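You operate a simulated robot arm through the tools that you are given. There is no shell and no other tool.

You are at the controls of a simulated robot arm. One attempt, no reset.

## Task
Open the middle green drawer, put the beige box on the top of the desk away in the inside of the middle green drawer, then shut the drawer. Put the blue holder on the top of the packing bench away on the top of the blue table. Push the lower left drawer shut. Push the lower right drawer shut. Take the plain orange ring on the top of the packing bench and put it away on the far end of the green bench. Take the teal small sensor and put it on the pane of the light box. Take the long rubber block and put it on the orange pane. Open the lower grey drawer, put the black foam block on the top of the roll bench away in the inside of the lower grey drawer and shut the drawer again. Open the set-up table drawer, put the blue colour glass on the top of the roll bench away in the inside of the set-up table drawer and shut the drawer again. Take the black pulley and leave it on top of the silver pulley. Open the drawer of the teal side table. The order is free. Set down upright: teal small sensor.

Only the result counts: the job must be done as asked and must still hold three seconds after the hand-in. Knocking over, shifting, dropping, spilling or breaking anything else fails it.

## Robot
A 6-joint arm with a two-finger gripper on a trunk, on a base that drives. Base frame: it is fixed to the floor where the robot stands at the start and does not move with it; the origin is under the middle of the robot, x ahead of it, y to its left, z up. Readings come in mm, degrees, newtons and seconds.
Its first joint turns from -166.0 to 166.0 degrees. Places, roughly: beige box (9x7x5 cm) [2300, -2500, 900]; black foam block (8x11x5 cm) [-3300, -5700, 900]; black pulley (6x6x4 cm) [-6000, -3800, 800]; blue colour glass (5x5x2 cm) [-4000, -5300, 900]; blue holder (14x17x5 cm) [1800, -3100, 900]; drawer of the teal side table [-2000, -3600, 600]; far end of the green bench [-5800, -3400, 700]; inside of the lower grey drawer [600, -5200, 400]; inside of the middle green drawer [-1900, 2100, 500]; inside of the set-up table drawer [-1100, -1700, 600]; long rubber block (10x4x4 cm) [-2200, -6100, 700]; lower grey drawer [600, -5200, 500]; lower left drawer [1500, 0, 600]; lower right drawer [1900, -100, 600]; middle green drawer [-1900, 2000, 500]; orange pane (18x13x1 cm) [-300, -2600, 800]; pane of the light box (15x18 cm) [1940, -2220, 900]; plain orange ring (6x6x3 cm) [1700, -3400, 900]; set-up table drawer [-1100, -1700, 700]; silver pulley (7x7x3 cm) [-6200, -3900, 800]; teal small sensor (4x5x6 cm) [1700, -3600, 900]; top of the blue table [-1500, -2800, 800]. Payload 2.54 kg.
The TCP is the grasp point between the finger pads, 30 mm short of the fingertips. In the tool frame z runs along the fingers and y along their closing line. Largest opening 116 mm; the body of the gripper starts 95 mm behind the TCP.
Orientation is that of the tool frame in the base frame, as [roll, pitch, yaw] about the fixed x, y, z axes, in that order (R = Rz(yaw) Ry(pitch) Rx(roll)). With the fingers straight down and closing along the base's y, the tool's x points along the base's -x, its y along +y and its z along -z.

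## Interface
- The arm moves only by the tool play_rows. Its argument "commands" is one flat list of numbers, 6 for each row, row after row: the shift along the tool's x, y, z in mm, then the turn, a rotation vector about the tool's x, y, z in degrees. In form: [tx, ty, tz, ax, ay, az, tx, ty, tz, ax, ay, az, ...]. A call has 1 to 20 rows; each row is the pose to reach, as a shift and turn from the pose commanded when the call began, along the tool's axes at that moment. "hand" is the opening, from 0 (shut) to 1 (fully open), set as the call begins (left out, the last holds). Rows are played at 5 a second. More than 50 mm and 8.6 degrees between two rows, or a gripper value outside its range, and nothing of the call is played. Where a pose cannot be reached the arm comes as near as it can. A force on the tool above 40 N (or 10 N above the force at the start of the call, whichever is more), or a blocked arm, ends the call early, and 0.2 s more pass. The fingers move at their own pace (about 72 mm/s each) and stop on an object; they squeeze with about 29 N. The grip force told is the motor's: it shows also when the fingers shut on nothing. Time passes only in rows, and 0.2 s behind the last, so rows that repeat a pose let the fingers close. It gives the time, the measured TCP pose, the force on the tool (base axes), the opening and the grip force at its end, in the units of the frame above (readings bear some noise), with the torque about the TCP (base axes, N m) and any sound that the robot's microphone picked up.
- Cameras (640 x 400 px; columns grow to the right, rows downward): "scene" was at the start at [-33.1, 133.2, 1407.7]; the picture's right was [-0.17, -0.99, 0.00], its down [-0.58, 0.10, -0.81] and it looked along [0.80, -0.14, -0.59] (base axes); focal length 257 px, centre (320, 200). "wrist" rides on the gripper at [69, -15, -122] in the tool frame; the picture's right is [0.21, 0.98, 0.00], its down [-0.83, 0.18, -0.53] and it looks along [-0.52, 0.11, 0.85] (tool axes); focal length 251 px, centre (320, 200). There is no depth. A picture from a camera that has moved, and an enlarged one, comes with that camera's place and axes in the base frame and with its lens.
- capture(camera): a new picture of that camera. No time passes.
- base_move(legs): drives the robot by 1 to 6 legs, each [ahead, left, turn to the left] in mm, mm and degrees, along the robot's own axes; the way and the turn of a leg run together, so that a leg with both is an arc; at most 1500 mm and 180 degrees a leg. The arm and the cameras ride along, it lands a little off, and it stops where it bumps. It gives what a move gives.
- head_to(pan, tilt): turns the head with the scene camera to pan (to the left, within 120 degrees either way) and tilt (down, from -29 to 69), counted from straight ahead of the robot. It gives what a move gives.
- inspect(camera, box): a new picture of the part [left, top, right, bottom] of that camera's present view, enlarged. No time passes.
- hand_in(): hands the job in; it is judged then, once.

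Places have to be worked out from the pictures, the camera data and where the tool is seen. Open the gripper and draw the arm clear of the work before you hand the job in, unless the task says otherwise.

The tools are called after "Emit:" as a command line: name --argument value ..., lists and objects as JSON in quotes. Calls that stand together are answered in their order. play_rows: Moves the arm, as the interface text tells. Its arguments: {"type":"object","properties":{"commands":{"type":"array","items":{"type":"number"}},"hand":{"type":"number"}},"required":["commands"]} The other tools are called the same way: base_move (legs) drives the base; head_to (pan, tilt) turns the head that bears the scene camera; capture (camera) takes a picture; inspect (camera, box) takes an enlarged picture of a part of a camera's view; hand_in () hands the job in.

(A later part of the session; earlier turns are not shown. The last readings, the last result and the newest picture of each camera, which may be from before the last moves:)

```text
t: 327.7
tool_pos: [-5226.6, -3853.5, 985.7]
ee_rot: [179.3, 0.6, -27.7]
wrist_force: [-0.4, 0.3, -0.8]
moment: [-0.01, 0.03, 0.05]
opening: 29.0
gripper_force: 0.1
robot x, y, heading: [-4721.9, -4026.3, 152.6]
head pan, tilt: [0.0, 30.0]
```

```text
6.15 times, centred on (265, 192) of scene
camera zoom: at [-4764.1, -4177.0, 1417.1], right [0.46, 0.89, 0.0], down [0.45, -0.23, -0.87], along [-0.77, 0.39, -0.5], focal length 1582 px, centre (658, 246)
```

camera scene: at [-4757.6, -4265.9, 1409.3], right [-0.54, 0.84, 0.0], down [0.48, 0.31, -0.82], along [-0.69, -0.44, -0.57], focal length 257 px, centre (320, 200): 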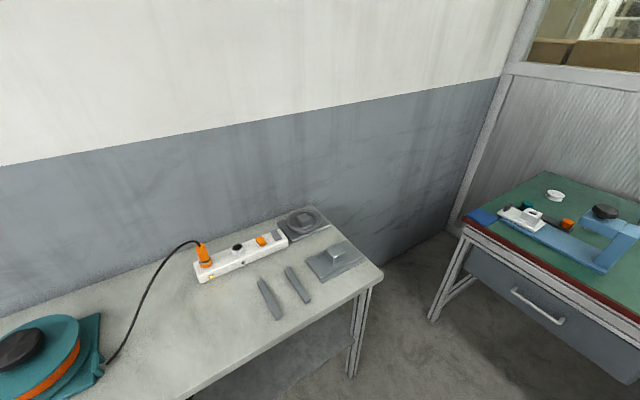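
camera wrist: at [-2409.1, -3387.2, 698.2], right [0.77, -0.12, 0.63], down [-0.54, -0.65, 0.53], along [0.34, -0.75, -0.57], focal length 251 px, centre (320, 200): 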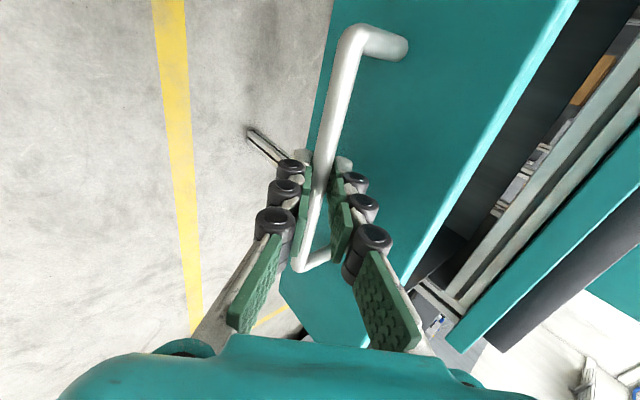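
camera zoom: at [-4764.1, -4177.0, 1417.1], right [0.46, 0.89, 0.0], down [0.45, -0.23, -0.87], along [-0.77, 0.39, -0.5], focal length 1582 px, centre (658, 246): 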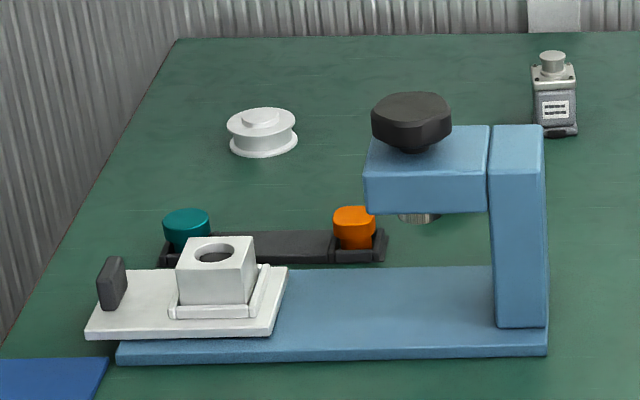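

The silver pulley is the pale spool at the back left; the black pulley should be hidden behind the blue press. I drive closer and look from above with the wrist camera.

Emit:
base_move --legs '[[380, 200, 2.2]]'

Emit:
play_rows --commands '[-20, 0, -40, 0, 0, 0, -40, 0, -80, 0, 0, 0, -70, 10, -115, 0, 0, 0, -110, 30, -130, 0, 0, 0, -150, 50, -130, 0, 0, 0, -190, 70, -130, 0, 0, 0, -230, 90, -130, 0, 0, 0]' --hand 0.8

Emit:
capture --camera "wrist"

Emit:
capture --camera "scene"

```text
t: 330.3
tool_pos: [-5663.5, -3888.1, 985.5]
ee_rot: [179.3, 0.4, -25.4]
wrist_force: [0.8, -0.2, 0.2]
moment: [0.04, -0.02, 0.01]
opening: 29.3
gripper_force: 0.0
robot x, y, heading: [-5154.7, -4044.8, 155.2]
head pan, tilt: [0.0, 30.0]
```

```text
t: 331.9
tool_pos: [-5909.9, -3869.0, 1117.8]
ee_rot: [179.4, 0.5, -25.4]
wrist_force: [1.5, -0.2, 0.8]
moment: [0.02, 0.09, 0.01]
opening: 92.8
gripper_force: 0.0
robot x, y, heading: [-5153.7, -4042.1, 155.2]
head pan, tilt: [0.0, 30.0]
```

```text
taken
camera wrist: at [-5839.3, -3884.6, 1240.3], right [-0.22, -0.97, 0.01], down [-0.82, 0.19, 0.54], along [-0.53, 0.12, -0.84], focal length 251 px, centre (320, 200)
```

wrist: 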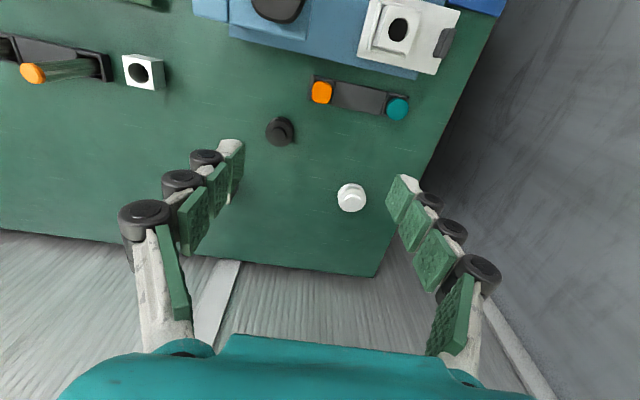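

```text
taken
camera scene: at [-5188.2, -4192.2, 1417.1], right [0.42, 0.91, 0.0], down [0.45, -0.21, -0.87], along [-0.79, 0.36, -0.5], focal length 257 px, centre (320, 200)
```

scene: 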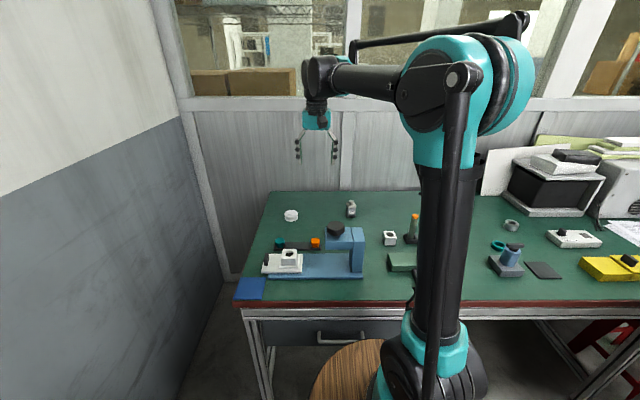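

Both pulleys are visible from above: black near (-5957, -3780), silver near (-6135, -3886). I zoom in on them.

Emit:
inspect --camera "wrist" --box '[240, 90, 400, 230]'

Emit:
inspect --camera "scene" --box '[230, 180, 390, 290]'

```text
2.86 times, centred on (320, 160) of wrist
camera zoom: at [-5839.3, -3884.6, 1240.3], right [-0.22, -0.97, 0.01], down [-0.82, 0.19, 0.54], along [-0.53, 0.12, -0.84], focal length 718 px, centre (320, 314)
```

zoom: 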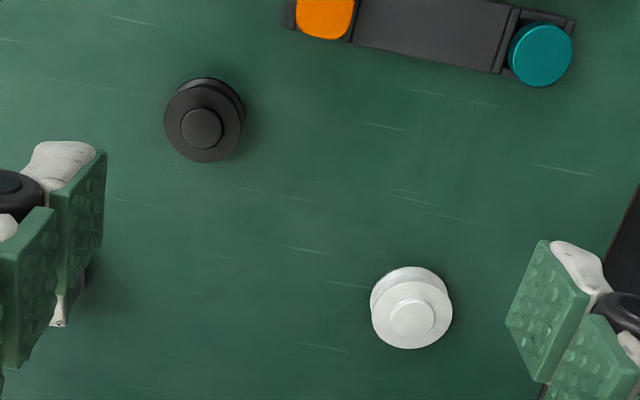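

```text
3.64 times, centred on (310, 235) of scene
camera zoom: at [-5188.2, -4192.2, 1417.1], right [0.42, 0.91, 0.0], down [0.45, -0.21, -0.87], along [-0.79, 0.36, -0.5], focal length 935 px, centre (356, 73)
```

zoom: 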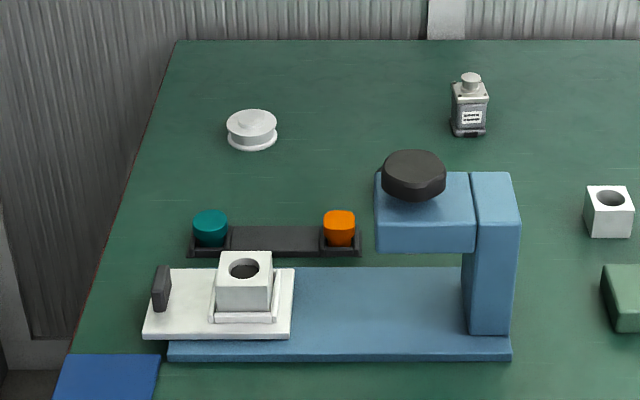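

Both are flanged spools with a small boss. I move over the black pulley and descend to z≈920 for a closer look.

Emit:
play_rows --commands '[-27, -20, 0, 0, 0, 0, -54, -40, 0, 0, 0, 0, -80.6, -60.2, 10, 0, 0, 0, -80.6, -60.2, 50, 0, 0, 0, -80.6, -60.2, 95, 0, 0, 0, -80.6, -60.2, 140, 0, 0, 0, -80.6, -60.2, 180, 0, 0, 0]' --hand 0.75

Emit:
capture --camera "wrist"

Emit:
inspect --camera "wrist" --box '[250, 80, 390, 220]'

```text
t: 333.5
tool_pos: [-5956.5, -3782.6, 936.7]
ee_rot: [179.4, 0.5, -25.4]
wrist_force: [0.6, -0.8, -0.5]
moment: [0.02, 0.0, -0.01]
opening: 87.1
gripper_force: 0.0
robot x, y, heading: [-5154.4, -4042.4, 154.9]
head pan, tilt: [0.0, 30.0]
```

```text
taken
camera wrist: at [-5886.4, -3797.5, 1059.2], right [-0.22, -0.97, 0.01], down [-0.82, 0.19, 0.54], along [-0.53, 0.12, -0.84], focal length 251 px, centre (320, 200)
```

wrist: 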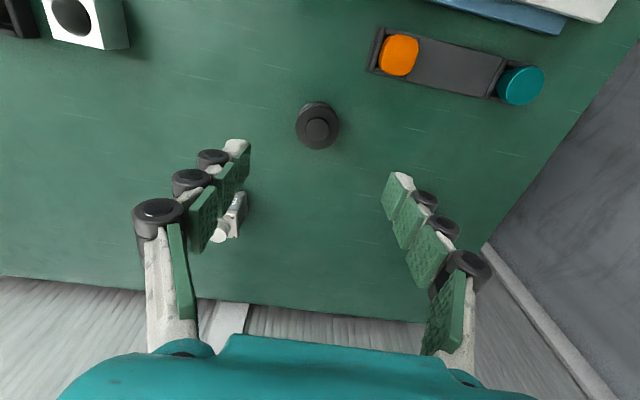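

```text
2.86 times, centred on (320, 150) of wrist
camera zoom: at [-5886.4, -3797.5, 1059.2], right [-0.22, -0.97, 0.01], down [-0.82, 0.19, 0.54], along [-0.53, 0.12, -0.84], focal length 718 px, centre (320, 343)
```

zoom: 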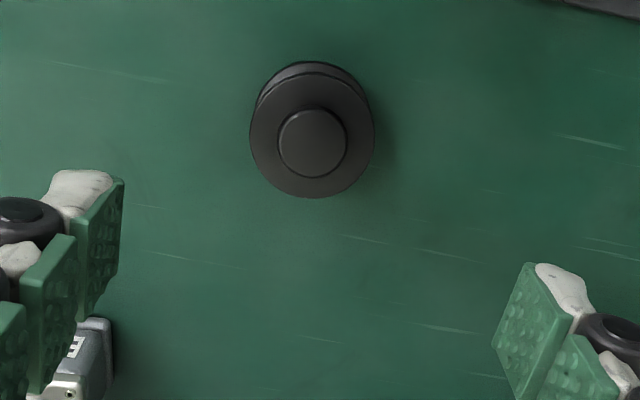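

The black pulley's top flange is ~49 mm wide at (-5963, -3776), top z≈778. I descend around it to z≈786 and close.

Emit:
play_rows --commands '[-5, -2, 30, 0, 0, 0, -9.3, -3.4, 70, 0, 0, 0, -9.3, -3.4, 110, 0, 0, 0, -9.3, -3.4, 135, 0, 0, 0, -9.3, -3.4, 150, 0, 0, 0]' --hand 0.75

Emit:
capture --camera "wrist"

```text
t: 334.7
tool_pos: [-5965.5, -3776.2, 787.9]
ee_rot: [179.4, 0.5, -25.4]
wrist_force: [0.2, -0.2, 0.4]
moment: [0.0, -0.02, -0.02]
opening: 87.0
gripper_force: 0.1
robot x, y, heading: [-5152.7, -4045.2, 155.1]
head pan, tilt: [0.0, 30.0]
```

```text
taken
camera wrist: at [-5896.7, -3791.6, 911.0], right [-0.22, -0.97, 0.01], down [-0.82, 0.19, 0.54], along [-0.53, 0.12, -0.84], focal length 251 px, centre (320, 200)
```

wrist: 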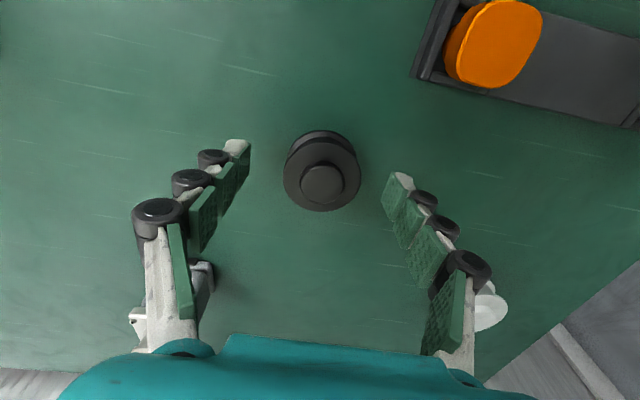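

Pulley centred but slightly lower than thought. I go 10 mm deeper and close.

Emit:
play_rows --commands '[0, 0, 5, 0, 0, 0, 0, 0, 10, 0, 0, 0]'

Emit:
play_rows --commands '[0, 0, 0, 0, 0, 0, 0, 0, 0, 0, 0, 0, 0, 0, 0, 0, 0, 0, 0, 0, 0, 0, 0, 0]' --hand 0

Emit:
capture --camera "wrist"

```text
t: 335.3
tool_pos: [-5967.4, -3776.6, 779.3]
ee_rot: [179.3, 0.5, -25.5]
wrist_force: [0.6, 0.3, 0.0]
moment: [0.0, -0.01, -0.01]
opening: 86.8
gripper_force: 0.0
robot x, y, heading: [-5153.7, -4041.3, 155.2]
head pan, tilt: [0.0, 30.0]
```

```text
t: 336.3
tool_pos: [-5967.1, -3777.9, 778.0]
ee_rot: [179.4, 0.5, -25.4]
wrist_force: [-1.5, -2.5, 4.7]
moment: [-0.1, 0.09, -0.01]
opening: 50.2
gripper_force: 29.2
robot x, y, heading: [-5153.8, -4042.3, 155.3]
head pan, tilt: [0.0, 30.0]
```

```text
taken
camera wrist: at [-5897.6, -3792.3, 900.5], right [-0.22, -0.97, 0.01], down [-0.82, 0.19, 0.54], along [-0.53, 0.12, -0.84], focal length 251 px, centre (320, 200)
```

wrist: 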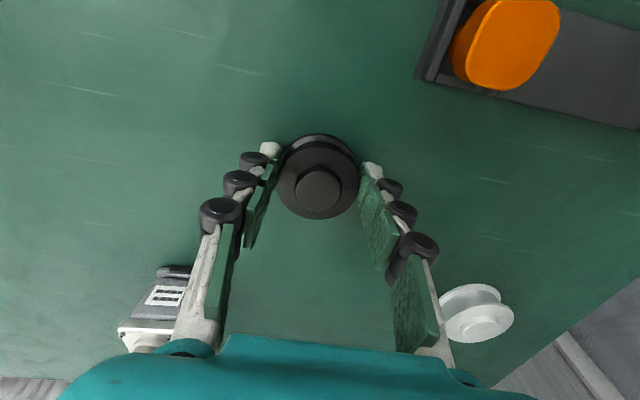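

Held at 50 mm. I lift it clear and look at the silver pulley again to fix its position.

Emit:
play_rows --commands '[0, 0, -15, 0, 0, 0, 0, 0, -55, 0, 0, 0, 0, 0, -100, 0, 0, 0, 0, 0, -130, 0, 0, 0]'

Emit:
capture --camera "wrist"

Emit:
inspect --camera "wrist" --box '[380, 200, 520, 320]'

```text
t: 337.3
tool_pos: [-5965.6, -3777.2, 909.8]
ee_rot: [179.3, 0.4, -25.4]
wrist_force: [-0.2, -0.7, -1.8]
moment: [0.02, -0.04, -0.03]
opening: 50.0
gripper_force: 28.8
robot x, y, heading: [-5156.0, -4045.4, 155.1]
head pan, tilt: [0.0, 30.0]
```

```text
taken
camera wrist: at [-5895.2, -3792.7, 1031.1], right [-0.22, -0.97, 0.01], down [-0.82, 0.19, 0.54], along [-0.53, 0.12, -0.84], focal length 251 px, centre (320, 200)
```

wrist: 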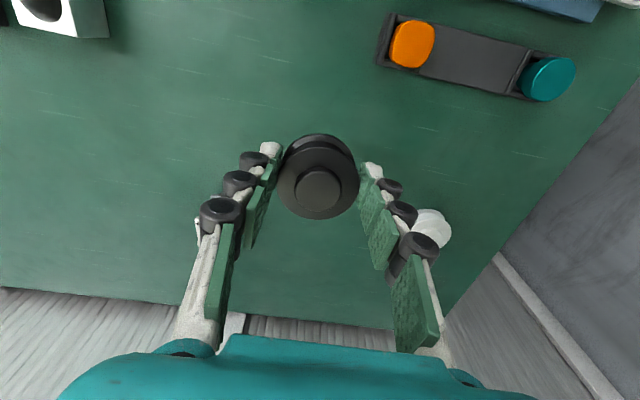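

```text
3.33 times, centred on (450, 260) of wrist
camera zoom: at [-5895.2, -3792.7, 1031.1], right [-0.22, -0.97, 0.01], down [-0.82, 0.19, 0.54], along [-0.53, 0.12, -0.84], focal length 838 px, centre (-113, 0)
```

zoom: 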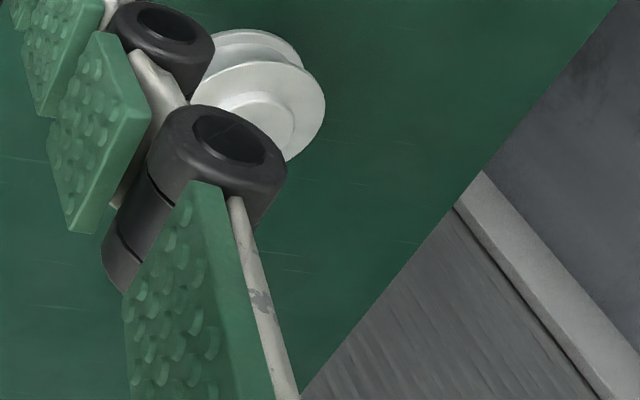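

The finger hides the silver pulley. I shift left and slightly back so it shows below the held pulley.

Emit:
play_rows --commands '[7, 32, 0, 0, 0, 0, 14, 63, 0, 0, 0, 0, 22, 94, 0, 0, 0, 0, 30, 125, 0, 0, 0, 0]'

Emit:
capture --camera "wrist"

Emit:
inspect --camera "wrist" --box '[250, 190, 390, 310]'

```text
t: 338.3
tool_pos: [-5993.5, -3900.1, 909.5]
ee_rot: [179.4, 0.5, -25.4]
wrist_force: [-0.2, 0.6, -1.2]
moment: [0.02, -0.04, 0.04]
opening: 50.2
gripper_force: 29.1
robot x, y, heading: [-5151.9, -4041.6, 155.2]
head pan, tilt: [0.0, 30.0]
```

```text
taken
camera wrist: at [-5923.7, -3916.0, 1030.8], right [-0.23, -0.97, 0.01], down [-0.82, 0.19, 0.54], along [-0.53, 0.12, -0.84], focal length 251 px, centre (320, 200)
```

wrist: 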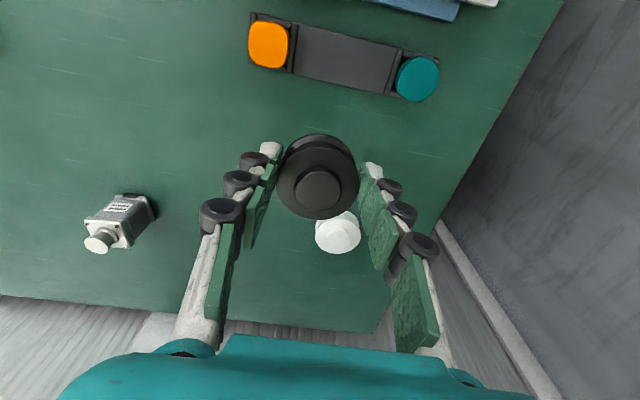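

```text
3.33 times, centred on (320, 250) of wrist
camera zoom: at [-5923.7, -3916.0, 1030.8], right [-0.23, -0.97, 0.01], down [-0.82, 0.19, 0.54], along [-0.53, 0.12, -0.84], focal length 838 px, centre (320, 33)
```

zoom: 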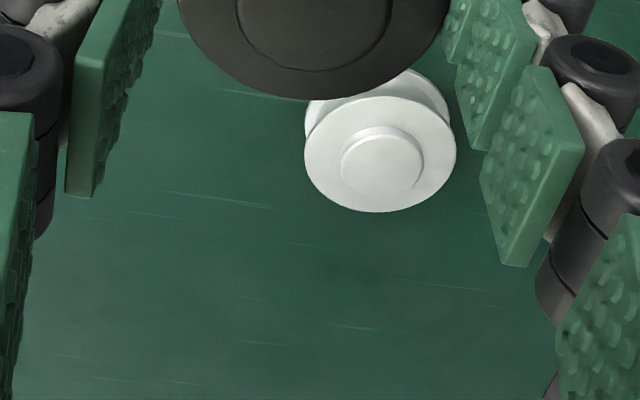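

Silver pulley: top flange centre at (-6151.5, -3888.5), z≈767, 62 mm wide. I carry the black pulley above it and lower to z≈838.

Emit:
play_rows --commands '[-37, 14.3, 0, 0, 0, 0, -74, 28.6, 0, 0, 0, 0, -111, 43, 0, 0, 0, 0, -147.7, 57.3, 0, 0, 0, 0, -147.7, 57.3, 35, 0, 0, 0, -147.7, 57.3, 70, 0, 0, 0]'

Emit:
capture --camera "wrist"

Emit:
inspect --camera "scene" --box '[240, 150, 360, 250]'

```text
t: 339.7
tool_pos: [-6153.1, -3889.7, 840.6]
ee_rot: [179.4, 0.4, -25.3]
wrist_force: [0.6, 0.0, -0.7]
moment: [0.02, 0.01, 0.02]
opening: 50.0
gripper_force: 28.6
robot x, y, heading: [-5157.0, -4040.8, 155.1]
head pan, tilt: [0.0, 30.0]
```

```text
taken
camera wrist: at [-6082.9, -3905.1, 962.7], right [-0.22, -0.97, 0.01], down [-0.82, 0.19, 0.54], along [-0.53, 0.12, -0.84], focal length 251 px, centre (320, 200)
```

wrist: 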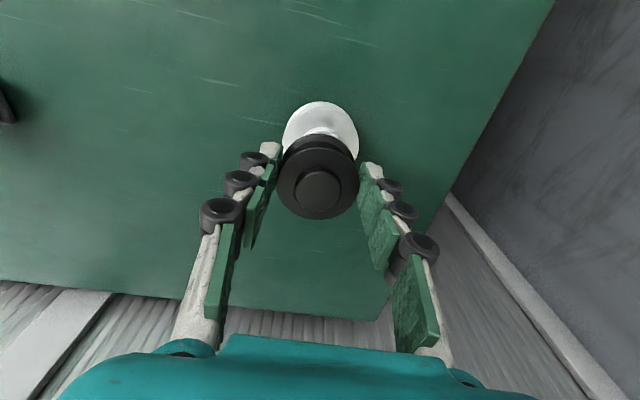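

```text
4.00 times, centred on (300, 200) of scene
camera zoom: at [-5188.7, -4192.2, 1417.1], right [0.42, 0.91, 0.0], down [0.45, -0.21, -0.87], along [-0.79, 0.36, -0.5], focal length 1028 px, centre (400, 200)
```

zoom: 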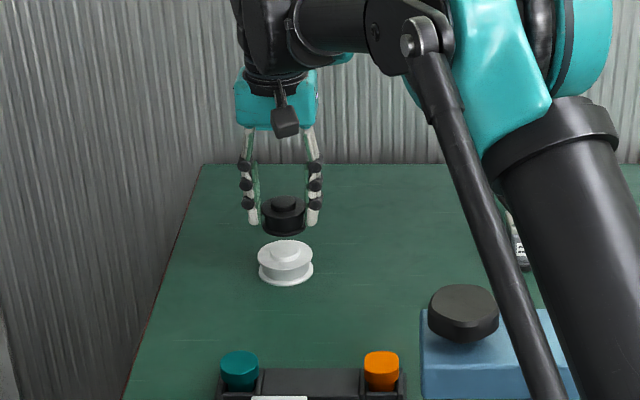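

I zoom in to check the two axes' alignment before lowering.

Emit:
inspect --camera "wrist" --box '[260, 85, 380, 230]'

```text
2.76 times, centred on (320, 158) of wrist
camera zoom: at [-6082.9, -3905.1, 962.7], right [-0.22, -0.97, 0.01], down [-0.82, 0.19, 0.54], along [-0.53, 0.12, -0.84], focal length 694 px, centre (320, 317)
```

zoom: 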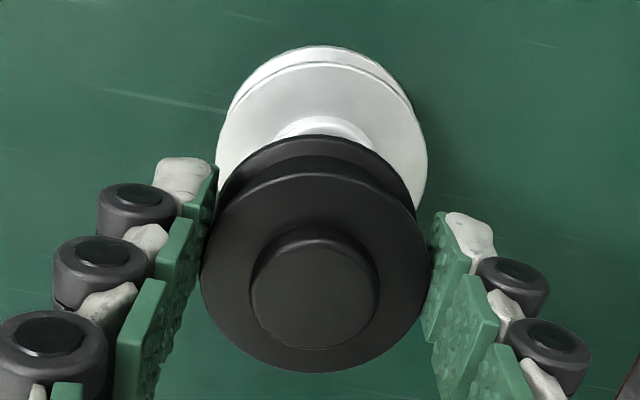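

The axes agree within about 2 mm. I lower in small steps until contact.

Emit:
play_rows --commands '[1, 0, 6, 0, 0, 0, 2, 0, 12, 0, 0, 0, 2, 0, 18, 0, 0, 0]'

Emit:
play_rows --commands '[0, 0, 2.5, 0, 0, 0, 0, 0, 5, 0, 0, 0]'

Emit:
play_rows --commands '[0, 0, 2, 0, 0, 0, 0, 0, 4, 0, 0, 0]'

Emit:
inspect --camera "scene" --box '[240, 150, 360, 250]'

```text
t: 340.5
tool_pos: [-6150.6, -3890.2, 822.7]
ee_rot: [179.4, 0.4, -25.4]
wrist_force: [0.4, -0.4, -1.9]
moment: [0.0, -0.01, -0.01]
opening: 50.1
gripper_force: 28.7
robot x, y, heading: [-5154.5, -4043.2, 155.1]
head pan, tilt: [0.0, 30.0]
```

```text
t: 341.1
tool_pos: [-6148.5, -3889.6, 818.3]
ee_rot: [179.3, 0.4, -25.4]
wrist_force: [0.1, 0.5, -1.5]
moment: [0.01, 0.01, 0.02]
opening: 50.0
gripper_force: 29.0
robot x, y, heading: [-5154.8, -4044.4, 155.1]
head pan, tilt: [0.0, 30.0]
```

```text
t: 341.7
tool_pos: [-6148.9, -3889.5, 815.0]
ee_rot: [179.5, 0.4, -25.5]
wrist_force: [-1.1, 0.8, -1.6]
moment: [0.02, -0.03, 0.01]
opening: 50.0
gripper_force: 28.6
robot x, y, heading: [-5150.3, -4043.9, 154.8]
head pan, tilt: [0.0, 30.0]
```

```text
4.00 times, centred on (300, 200) of scene
camera zoom: at [-5188.9, -4192.2, 1417.1], right [0.42, 0.91, 0.0], down [0.45, -0.21, -0.87], along [-0.79, 0.36, -0.5], focal length 1028 px, centre (400, 200)
```

zoom: 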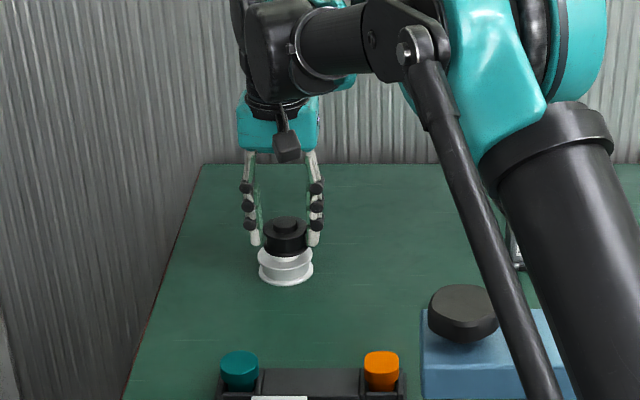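

Nearly touching and well aligned. I continue in 1.5 mm steps.

Emit:
play_rows --commands '[0, 0, 1.5, 0, 0, 0, 0, 0, 3, 0, 0, 0]'

Emit:
play_rows --commands '[0, 0, 1.5, 0, 0, 0, 0, 0, 3, 0, 0, 0]'

Emit:
play_rows --commands '[0, 0, 1.5, 0, 0, 0, 0, 0, 3, 0, 0, 0]'

```text
t: 342.3
tool_pos: [-6148.9, -3890.7, 811.9]
ee_rot: [179.4, 0.3, -25.3]
wrist_force: [-0.2, 1.2, -1.6]
moment: [-0.03, -0.01, -0.01]
opening: 50.2
gripper_force: 29.1
robot x, y, heading: [-5152.0, -4038.8, 155.1]
head pan, tilt: [0.0, 30.0]
```

```text
t: 342.9
tool_pos: [-6148.8, -3890.5, 809.0]
ee_rot: [179.4, 0.4, -25.4]
wrist_force: [-1.2, -0.2, 3.8]
moment: [0.01, 0.06, 0.01]
opening: 50.3
gripper_force: 29.0
robot x, y, heading: [-5154.3, -4043.5, 155.1]
head pan, tilt: [0.0, 30.0]
```

```text
t: 343.5
tool_pos: [-6149.2, -3891.5, 806.9]
ee_rot: [179.5, 0.5, -25.4]
wrist_force: [-2.0, 0.0, 23.3]
moment: [0.0, 0.2, 0.02]
opening: 50.5
gripper_force: 28.7
robot x, y, heading: [-5152.2, -4041.2, 155.1]
head pan, tilt: [0.0, 30.0]
```

Contact at z≈809. I ease off 2 mm and open, then lift straight up.

Emit:
play_rows --commands '[0, 0, -1.5, 0, 0, 0, 0, 0, -2, 0, 0, 0]'

Emit:
play_rows --commands '[0, 0, 0, 0, 0, 0, 0, 0, 0, 0, 0, 0, 0, 0, 0, 0, 0, 0]' --hand 0.62

Emit:
play_rows --commands '[0, 0, -15, 0, 0, 0, 0, 0, -50, 0, 0, 0, 0, 0, -95, 0, 0, 0, 0, 0, -140, 0, 0, 0]'

Emit:
inspect --camera "scene" --box '[240, 150, 360, 250]'

Emit:
capture --camera "wrist"

```text
t: 344.1
tool_pos: [-6149.3, -3890.8, 806.4]
ee_rot: [179.4, 0.5, -25.5]
wrist_force: [-0.3, 0.1, -0.8]
moment: [0.0, -0.02, 0.03]
opening: 50.1
gripper_force: 29.2
robot x, y, heading: [-5150.7, -4042.0, 155.2]
head pan, tilt: [0.0, 30.0]
```

```text
t: 344.9
tool_pos: [-6148.4, -3890.8, 807.0]
ee_rot: [179.4, 0.5, -25.4]
wrist_force: [0.6, -0.7, 0.2]
moment: [-0.03, -0.01, 0.01]
opening: 72.3
gripper_force: 0.1
robot x, y, heading: [-5153.4, -4044.0, 155.2]
head pan, tilt: [0.0, 30.0]
```

```text
t: 345.9
tool_pos: [-6149.3, -3891.7, 947.8]
ee_rot: [179.4, 0.4, -25.3]
wrist_force: [-0.1, 0.4, -0.4]
moment: [0.0, -0.07, -0.01]
opening: 71.8
gripper_force: 0.0
robot x, y, heading: [-5151.5, -4041.6, 154.9]
head pan, tilt: [0.0, 30.0]
```

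```text
4.00 times, centred on (300, 200) of scene
camera zoom: at [-5189.0, -4192.1, 1417.1], right [0.42, 0.91, 0.0], down [0.45, -0.21, -0.87], along [-0.79, 0.36, -0.5], focal length 1028 px, centre (400, 200)
```

zoom: 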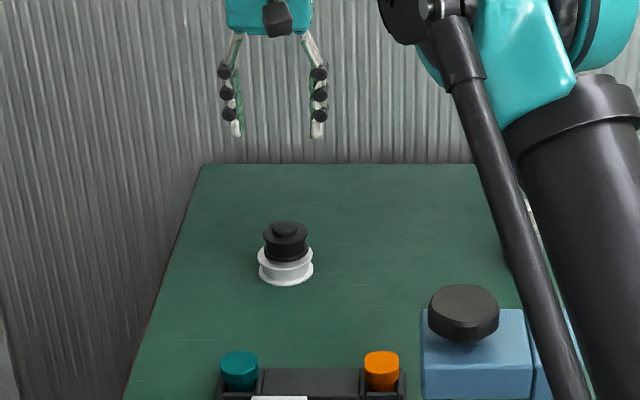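

```text
taken
camera wrist: at [-6079.6, -3907.2, 1070.7], right [-0.22, -0.97, 0.01], down [-0.82, 0.19, 0.54], along [-0.53, 0.12, -0.84], focal length 251 px, centre (320, 200)
```

wrist: 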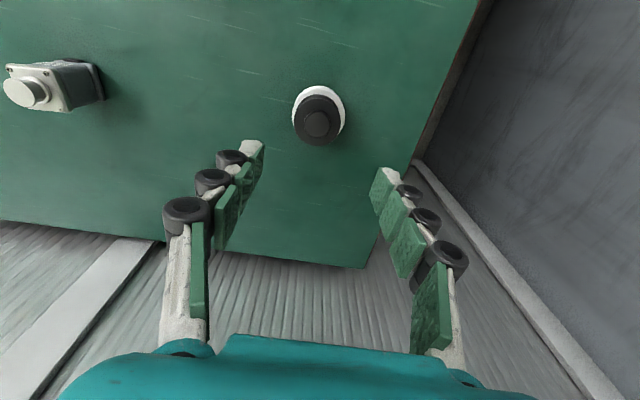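

The black pulley sits centred on the silver one. I raise and tuck the arm, then drive to the roll bench along the far wall for the blue glass.

Emit:
play_rows --commands '[0, 0, -45, 0, 0, 0, 0, 0, -90, 0, 0, 0, 0, 0, -130, 0, 0, 0, 43, -20, -130, 0, 0, 0, 86, -40, -130, 0, 0, 0, 129, -60, -130, 0, 0, 0, 172, -80, -130, 0, 0, 0, 215, -100, -130, 0, 0, 0, 258, -120, -130, 0, 0, 0, 301, -140, -130, 0, 0, 0, 344, -160, -130, 0, 0, 0, 387, -180, -130, 0, 0, 0, 430, -200, -130, 0, 0, 0, 470, -225, -130, 0, 0, 0]'

Emit:
base_move --legs '[[0, -420, 0], [-1300, 0, 0], [0, 0, 90]]'

Emit:
head_to --pan 10 --tilt 30

Emit:
capture --camera "scene"

Emit:
capture --camera "wrist"

```text
t: 348.9
tool_pos: [-5623.7, -3889.6, 1070.6]
ee_rot: [179.4, 0.4, -25.4]
wrist_force: [0.5, -0.2, 0.4]
moment: [0.02, -0.05, 0.02]
opening: 71.8
gripper_force: 0.1
robot x, y, heading: [-5154.9, -4045.6, 154.8]
head pan, tilt: [0.0, 30.0]
```

```text
t: 361.7
tool_pos: [-3906.8, -4691.5, 1069.0]
ee_rot: [179.4, 0.5, 65.8]
wrist_force: [-1.6, 1.1, 0.4]
moment: [-0.01, 0.02, -0.02]
opening: 72.1
gripper_force: 0.1
robot x, y, heading: [-3760.6, -4218.1, -114.0]
head pan, tilt: [0.0, 30.0]
```

```text
t: 362.4
tool_pos: [-3905.7, -4692.2, 1069.2]
ee_rot: [179.5, 0.5, 65.7]
wrist_force: [-0.1, 0.3, 0.5]
moment: [-0.02, -0.02, 0.02]
opening: 71.9
gripper_force: 0.0
robot x, y, heading: [-3762.7, -4214.2, -114.1]
head pan, tilt: [10.0, 30.0]
```

```text
taken
camera scene: at [-3597.1, -4258.4, 1417.1], right [-0.97, 0.24, 0.0], down [0.12, 0.49, -0.87], along [-0.21, -0.84, -0.5], focal length 257 px, centre (320, 200)
```

scene: 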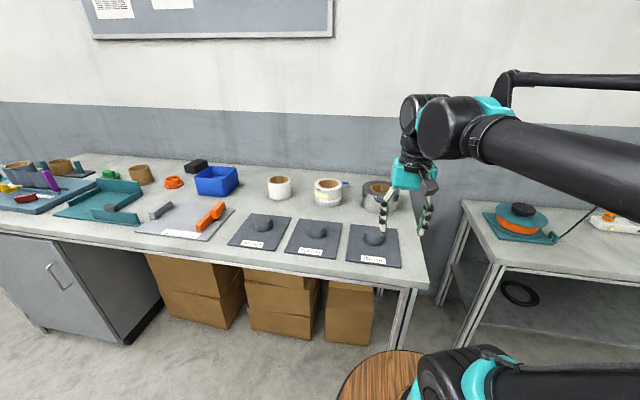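

```text
taken
camera wrist: at [-3891.7, -4621.9, 1191.5], right [0.98, -0.21, 0.01], down [-0.18, -0.82, 0.54], along [-0.11, -0.53, -0.84], focal length 251 px, centre (320, 200)
```

wrist: 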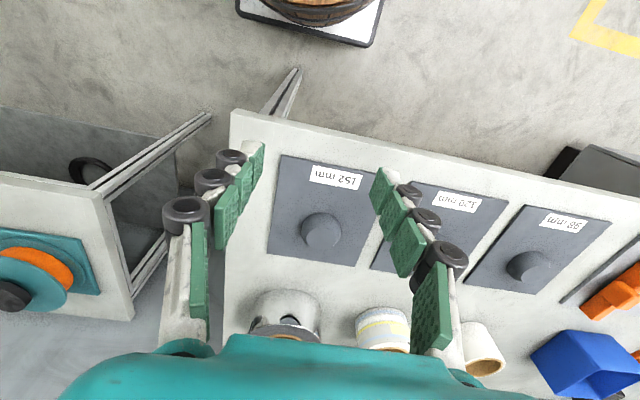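

The blue glass should stand near the rolls, the black foam block is at the left. I zoom in.

Emit:
inspect --camera "scene" --box '[250, 150, 430, 262]'

Emit:
inspect --camera "scene" --box '[100, 130, 280, 242]'

```text
3.56 times, centred on (340, 206) of scene
camera zoom: at [-3597.1, -4258.4, 1417.1], right [-0.97, 0.24, 0.0], down [0.12, 0.49, -0.87], along [-0.21, -0.84, -0.5], focal length 914 px, centre (249, 179)
```

zoom: 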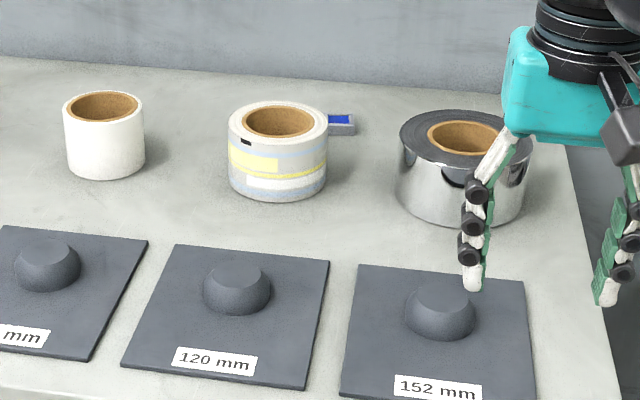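

```text
3.56 times, centred on (190, 186) of scene
camera zoom: at [-3597.1, -4258.4, 1417.1], right [-0.97, 0.24, 0.0], down [0.12, 0.49, -0.87], along [-0.21, -0.84, -0.5], focal length 914 px, centre (782, 250)
```

zoom: 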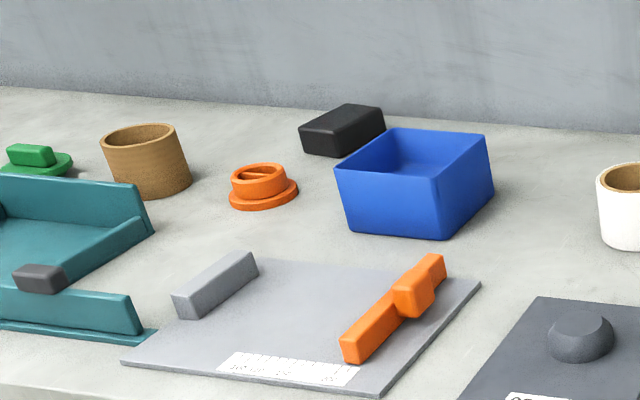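

The blue glass lies flat behind the middle roll, near (-3991, -5317). I position the base in front of it and look from above with the wrist camera.

Emit:
base_move --legs '[[50, 250, -0.9]]'

Emit:
play_rows --commands '[-45, 0, 0, 0, 0, 0, -90, 0, 0, 0, 0, 0, -135, 0, 0, 0, 0, 0, -180, 0, 0, 0, 0, 0, -225, 0, 0, 0, 0, 0, -270, 0, 0, 0, 0, 0, -315, 0, 0, 0, 0, 0, -360, 0, 0, 0, 0, 0]' --hand 0.8

Emit:
capture --camera "wrist"

Emit:
capture --camera "scene"

```text
t: 364.2
tool_pos: [-3704.6, -4840.7, 1069.1]
ee_rot: [179.4, 0.4, 64.9]
wrist_force: [0.0, -0.7, -0.2]
moment: [-0.02, 0.02, -0.01]
opening: 71.7
gripper_force: 0.2
robot x, y, heading: [-3553.2, -4365.1, -114.6]
head pan, tilt: [10.0, 30.0]
```

```text
t: 366.1
tool_pos: [-3855.9, -5165.6, 1075.7]
ee_rot: [179.4, 0.4, 64.8]
wrist_force: [0.2, 1.4, 0.0]
moment: [-0.08, 0.02, 0.0]
opening: 92.9
gripper_force: 0.2
robot x, y, heading: [-3551.5, -4368.3, -114.8]
head pan, tilt: [10.0, 30.0]
```

```text
taken
camera wrist: at [-3841.7, -5095.6, 1197.1], right [0.98, -0.22, 0.01], down [-0.19, -0.82, 0.54], along [-0.11, -0.53, -0.84], focal length 251 px, centre (320, 200)
```

wrist: 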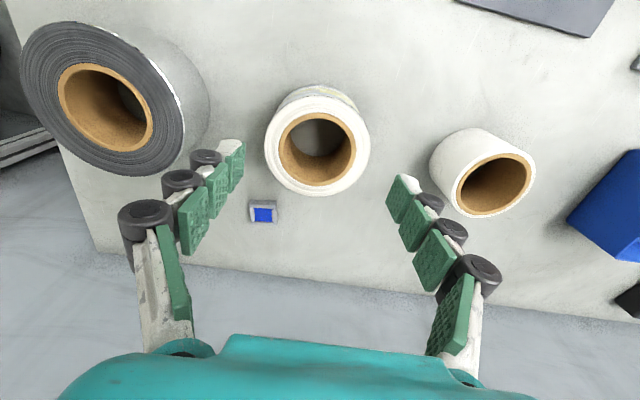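

```text
taken
camera scene: at [-3389.3, -4410.1, 1417.1], right [-0.97, 0.25, 0.0], down [0.13, 0.48, -0.87], along [-0.22, -0.84, -0.5], focal length 257 px, centre (320, 200)
```

scene: 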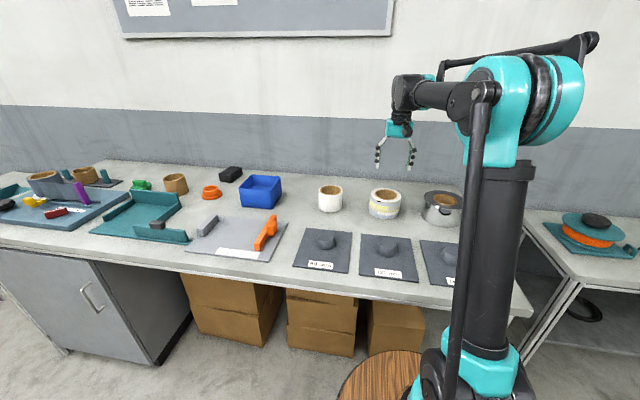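

The glass centre is near (-3983, -5305). I move over it and lower to z≈955 for a closer look.

Emit:
play_rows --commands '[-45, -14, 0, 0, 0, 0, -90, -28, 0, 0, 0, 0, -135, -42, 0, 0, 0, 0, -180.8, -55.8, 0, 0, 0, 0, -180.8, -55.8, 40, 0, 0, 0, -180.8, -55.8, 80, 0, 0, 0, -180.8, -55.8, 120, 0, 0, 0]' --hand 0.7

Emit:
capture --camera "wrist"

Emit:
inspect --camera "wrist" --box '[260, 90, 380, 210]'

```text
t: 367.6
tool_pos: [-3983.3, -5306.6, 953.8]
ee_rot: [179.4, 0.4, 64.9]
wrist_force: [-0.1, 0.5, -0.3]
moment: [0.01, -0.01, -0.04]
opening: 81.3
gripper_force: 0.0
robot x, y, heading: [-3554.2, -4367.6, -114.4]
head pan, tilt: [10.0, 30.0]
```

```text
taken
camera wrist: at [-3969.5, -5236.0, 1075.9], right [0.98, -0.22, 0.01], down [-0.19, -0.82, 0.54], along [-0.11, -0.53, -0.84], focal length 251 px, centre (320, 200)
```

wrist: 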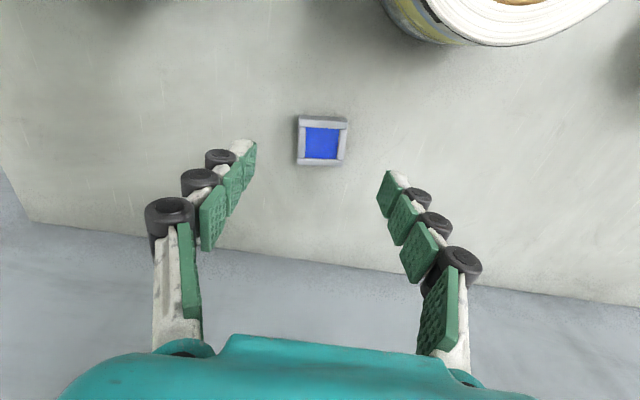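

```text
3.33 times, centred on (320, 150) of wrist
camera zoom: at [-3969.5, -5236.0, 1075.9], right [0.98, -0.22, 0.01], down [-0.19, -0.82, 0.54], along [-0.11, -0.53, -0.84], focal length 838 px, centre (320, 367)
```

zoom: 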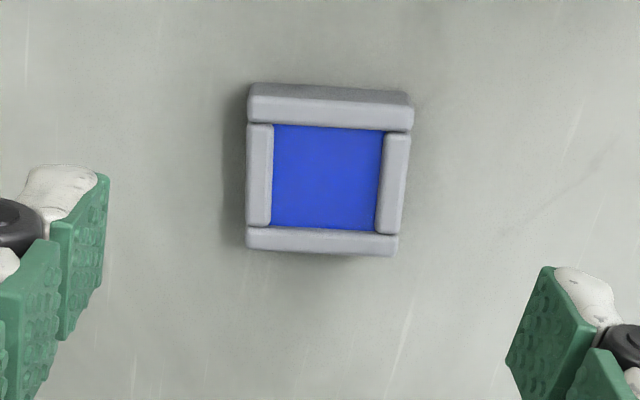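

The frame is ~42 mm square, turned about 8° to my hand. I align and descend stepwise until the fingertips nearly touch the bench.

Emit:
play_rows --commands '[-2, 0.5, 15, 0, 0, -4, -4.7, 1.5, 35, 0, 0, -8, -4.7, 1.5, 55, 0, 0, -8, -4.7, 1.5, 62, 0, 0, -8]' --hand 0.6

Emit:
play_rows --commands '[0, 0, 3, 0, 0, 0, 0, 0, 6, 0, 0, 0]'

Emit:
capture --camera "wrist"

```text
t: 368.6
tool_pos: [-3984.0, -5310.1, 890.3]
ee_rot: [179.5, 0.5, 72.8]
wrist_force: [-0.6, -0.9, 0.2]
moment: [0.03, 0.05, 0.03]
opening: 69.5
gripper_force: 0.0
robot x, y, heading: [-3555.5, -4367.3, -114.7]
head pan, tilt: [10.0, 30.0]
```

```text
t: 369.2
tool_pos: [-3983.7, -5311.9, 884.8]
ee_rot: [179.5, 0.4, 72.8]
wrist_force: [0.9, 0.4, -0.4]
moment: [-0.01, 0.0, -0.02]
opening: 69.6
gripper_force: 0.0
robot x, y, heading: [-3552.9, -4366.5, -114.5]
head pan, tilt: [10.0, 30.0]
```

```text
taken
camera wrist: at [-3979.6, -5239.9, 1006.8], right [1.0, -0.08, 0.01], down [-0.07, -0.84, 0.54], along [-0.04, -0.54, -0.84], focal length 251 px, centre (320, 200)
```

wrist: 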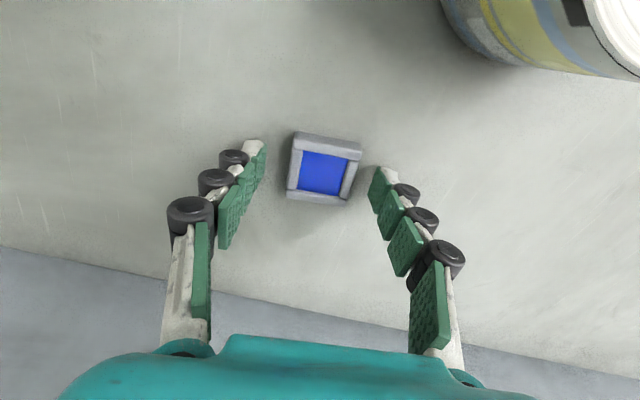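

Emit:
play_rows --commands '[0, 0, 2, 0, 0, 0, 0, 0, 4, 0, 0, 0]'

Emit:
play_rows --commands '[0, 0, 2, 0, 0, 0, 0, 0, 4, 0, 0, 0]'

```text
t: 369.9
tool_pos: [-3983.9, -5313.3, 881.8]
ee_rot: [179.5, 0.5, 72.8]
wrist_force: [-0.7, -0.7, -0.3]
moment: [0.0, 0.0, -0.01]
opening: 69.7
gripper_force: 0.1
robot x, y, heading: [-3550.7, -4367.9, -114.6]
head pan, tilt: [10.0, 30.0]
```

```text
t: 370.4
tool_pos: [-3984.7, -5312.5, 876.2]
ee_rot: [179.5, 0.6, 72.8]
wrist_force: [-0.4, 0.5, 0.5]
moment: [0.01, 0.03, 0.03]
opening: 69.8
gripper_force: 0.1
robot x, y, heading: [-3554.2, -4366.9, -114.8]
head pan, tilt: [10.0, 30.0]
```

Emit:
play_rows --commands '[0, 0, 2, 0, 0, 0, 0, 0, 4, 0, 0, 0]'

Emit:
inspect --camera "wrist" --box '[240, 110, 400, 230]'

```text
t: 371.1
tool_pos: [-3990.0, -5310.0, 878.9]
ee_rot: [179.9, 0.9, 72.5]
wrist_force: [-32.0, -2.7, 59.1]
moment: [0.84, 2.45, 0.81]
opening: 53.7
gripper_force: 25.2
robot x, y, heading: [-3554.2, -4368.2, -114.7]
head pan, tilt: [10.0, 30.0]
stopped in row 2: the force on the tool passed its limit at 47 N (the readings are from after the stop); the commanded pose is now the measured one
```

```text
3.33 times, centred on (320, 170) of wrist
camera zoom: at [-3984.5, -5238.3, 1000.7], right [1.0, -0.09, 0.0], down [-0.07, -0.83, 0.55], along [-0.05, -0.54, -0.84], focal length 838 px, centre (320, 300)
```

zoom: 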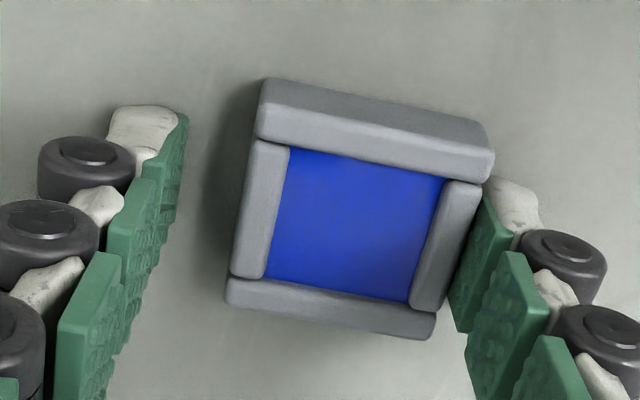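

The tips touched the bench (z≈844), and the frame is well aligned with the fingers. I lift 5 mm, centre 8 mm to the right of the view, and close gently.

Emit:
play_rows --commands '[0, 0, -4, 0, 0, 0, 0, 4, -5, 0, 0, 0, 0, 8, -5, 0, 0, 0]' --hand 0.6

Emit:
inspect --camera "wrist" --box '[240, 110, 400, 230]'

```text
t: 371.9
tool_pos: [-3977.3, -5314.1, 879.6]
ee_rot: [179.6, 0.6, 72.8]
wrist_force: [0.1, -0.3, -0.1]
moment: [-0.02, 0.01, 0.01]
opening: 69.6
gripper_force: 0.0
robot x, y, heading: [-3551.4, -4366.7, -114.7]
head pan, tilt: [10.0, 30.0]
```

```text
3.33 times, centred on (320, 170) of wrist
camera zoom: at [-3972.0, -5242.9, 1001.7], right [1.0, -0.08, 0.01], down [-0.07, -0.84, 0.54], along [-0.04, -0.54, -0.84], focal length 838 px, centre (320, 300)
```

zoom: 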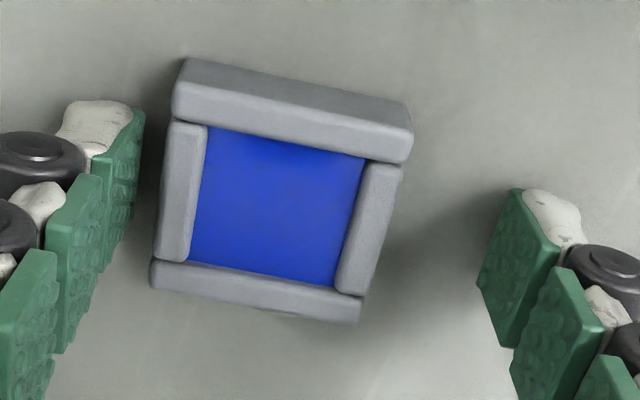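

Emit:
play_rows --commands '[2, -3, 0, 0, 0, 0, 4, -5, 1.5, 0, 0, 0]' --hand 0.6

Emit:
play_rows --commands '[0, 0, 0, 0, 0, 0, 0, 0, 0, 0, 0, 0, 0, 0, 0, 0, 0, 0, 0, 0, 0, 0, 0, 0]' --hand 0

Emit:
inspect --camera "wrist" --box '[240, 110, 400, 230]'

```text
t: 372.5
tool_pos: [-3981.3, -5309.3, 878.4]
ee_rot: [179.6, 0.6, 72.8]
wrist_force: [-0.2, -0.7, -0.9]
moment: [0.02, -0.02, -0.01]
opening: 69.5
gripper_force: 0.1
robot x, y, heading: [-3553.4, -4368.3, -114.5]
head pan, tilt: [10.0, 30.0]
```

```text
t: 373.5
tool_pos: [-3982.5, -5309.3, 880.5]
ee_rot: [179.6, 0.7, 72.8]
wrist_force: [-11.1, 2.8, 27.5]
moment: [0.34, 0.68, 0.11]
opening: 40.8
gripper_force: 29.1
robot x, y, heading: [-3556.2, -4364.1, -114.6]
head pan, tilt: [10.0, 30.0]
```

```text
3.33 times, centred on (320, 170) of wrist
camera zoom: at [-3976.6, -5236.5, 1001.7], right [1.0, -0.08, 0.0], down [-0.07, -0.83, 0.55], along [-0.04, -0.54, -0.84], focal length 838 px, centre (320, 300)
```

zoom: 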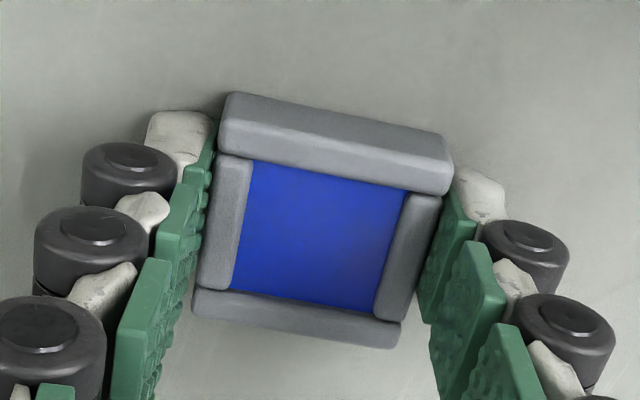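

Gripped at 41 mm. I lift and check that the glass stays in the hand.

Emit:
play_rows --commands '[0, 0, -5, 0, 0, 0, 0, 0, -20, 0, 0, 0, 0, 0, -55, 0, 0, 0, 0, 0, -100, 0, 0, 0, 0, 0, -145, 0, 0, 0, 0, 0, -190, 0, 0, 0]'

Emit:
capture --camera "wrist"

```text
t: 374.9
tool_pos: [-3983.0, -5307.9, 1068.7]
ee_rot: [179.7, 0.8, 72.8]
wrist_force: [0.6, 0.1, -0.1]
moment: [0.02, -0.03, -0.01]
opening: 40.6
gripper_force: 29.4
robot x, y, heading: [-3554.4, -4369.8, -114.5]
head pan, tilt: [10.0, 30.0]
```

```text
taken
camera wrist: at [-3979.1, -5237.0, 1190.2], right [1.0, -0.08, 0.0], down [-0.07, -0.84, 0.54], along [-0.04, -0.54, -0.84], focal length 251 px, centre (320, 200)
```

wrist: 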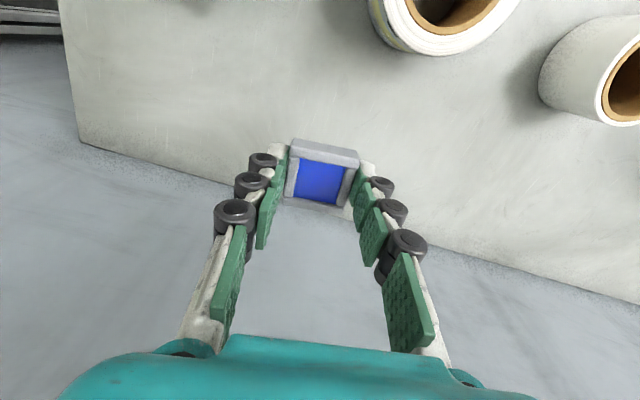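

Glass is held. I tuck the arm, then drive backward along the aisle (well clear of the open teal drawer) to the set-up table drawer.

Emit:
play_rows --commands '[47.8, 6.2, 0, 0, 0, 0.7, 95.6, 12.4, 0, 0, 0, 1.4, 143.3, 18.6, 0, 0, 0, 2.1, 191.1, 24.8, 0, 0, 0, 2.9, 238.9, 31, 0, 0, 0, 3.6, 286.7, 37.3, 0, 0, 0, 4.3, 334.5, 43.5, 0, 0, 0, 5, 382.3, 49.7, 0, 0, 0, 5.7, 430, 55.9, 0, 0, 0, 6.5, 477.8, 62.1, 0, 0, 0, 7.2, 525.6, 68.3, 0, 0, 0, 7.9]'

Emit:
base_move --legs '[[-1450, 0, -0.4], [-900, 290, 0]]'

Emit:
head_to --pan 120 --tilt 30

Emit:
capture --camera "scene"

```text
t: 377.3
tool_pos: [-3761.7, -4824.5, 1060.8]
ee_rot: [179.6, 0.6, 64.9]
wrist_force: [-0.5, -1.0, 0.7]
moment: [0.02, 0.03, -0.01]
opening: 40.7
gripper_force: 28.6
robot x, y, heading: [-3556.4, -4367.6, -114.8]
head pan, tilt: [10.0, 30.0]
```

```text
t: 389.0
tool_pos: [-2502.3, -2834.5, 1061.3]
ee_rot: [179.5, 0.6, 63.8]
wrist_force: [0.1, 0.3, 1.0]
moment: [-0.01, 0.01, -0.01]
opening: 40.4
gripper_force: 28.9
robot x, y, heading: [-2285.3, -2380.6, -115.7]
head pan, tilt: [10.0, 30.0]
```

```text
t: 390.9
tool_pos: [-2502.1, -2834.6, 1060.8]
ee_rot: [179.5, 0.7, 63.8]
wrist_force: [-0.4, 0.3, -1.4]
moment: [0.02, 0.02, -0.01]
opening: 40.7
gripper_force: 29.2
robot x, y, heading: [-2284.3, -2380.7, -115.8]
head pan, tilt: [120.0, 30.0]
```

```text
taken
camera scene: at [-2005.7, -2333.6, 1417.1], right [0.07, -1.0, 0.0], down [-0.5, -0.04, -0.87], along [0.86, 0.06, -0.5], focal length 257 px, centre (320, 200)
```

scene: 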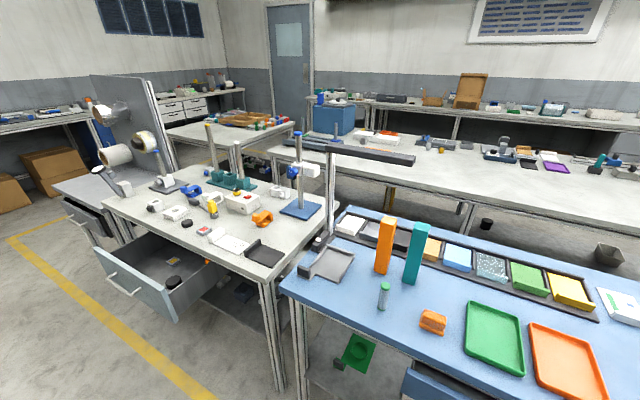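

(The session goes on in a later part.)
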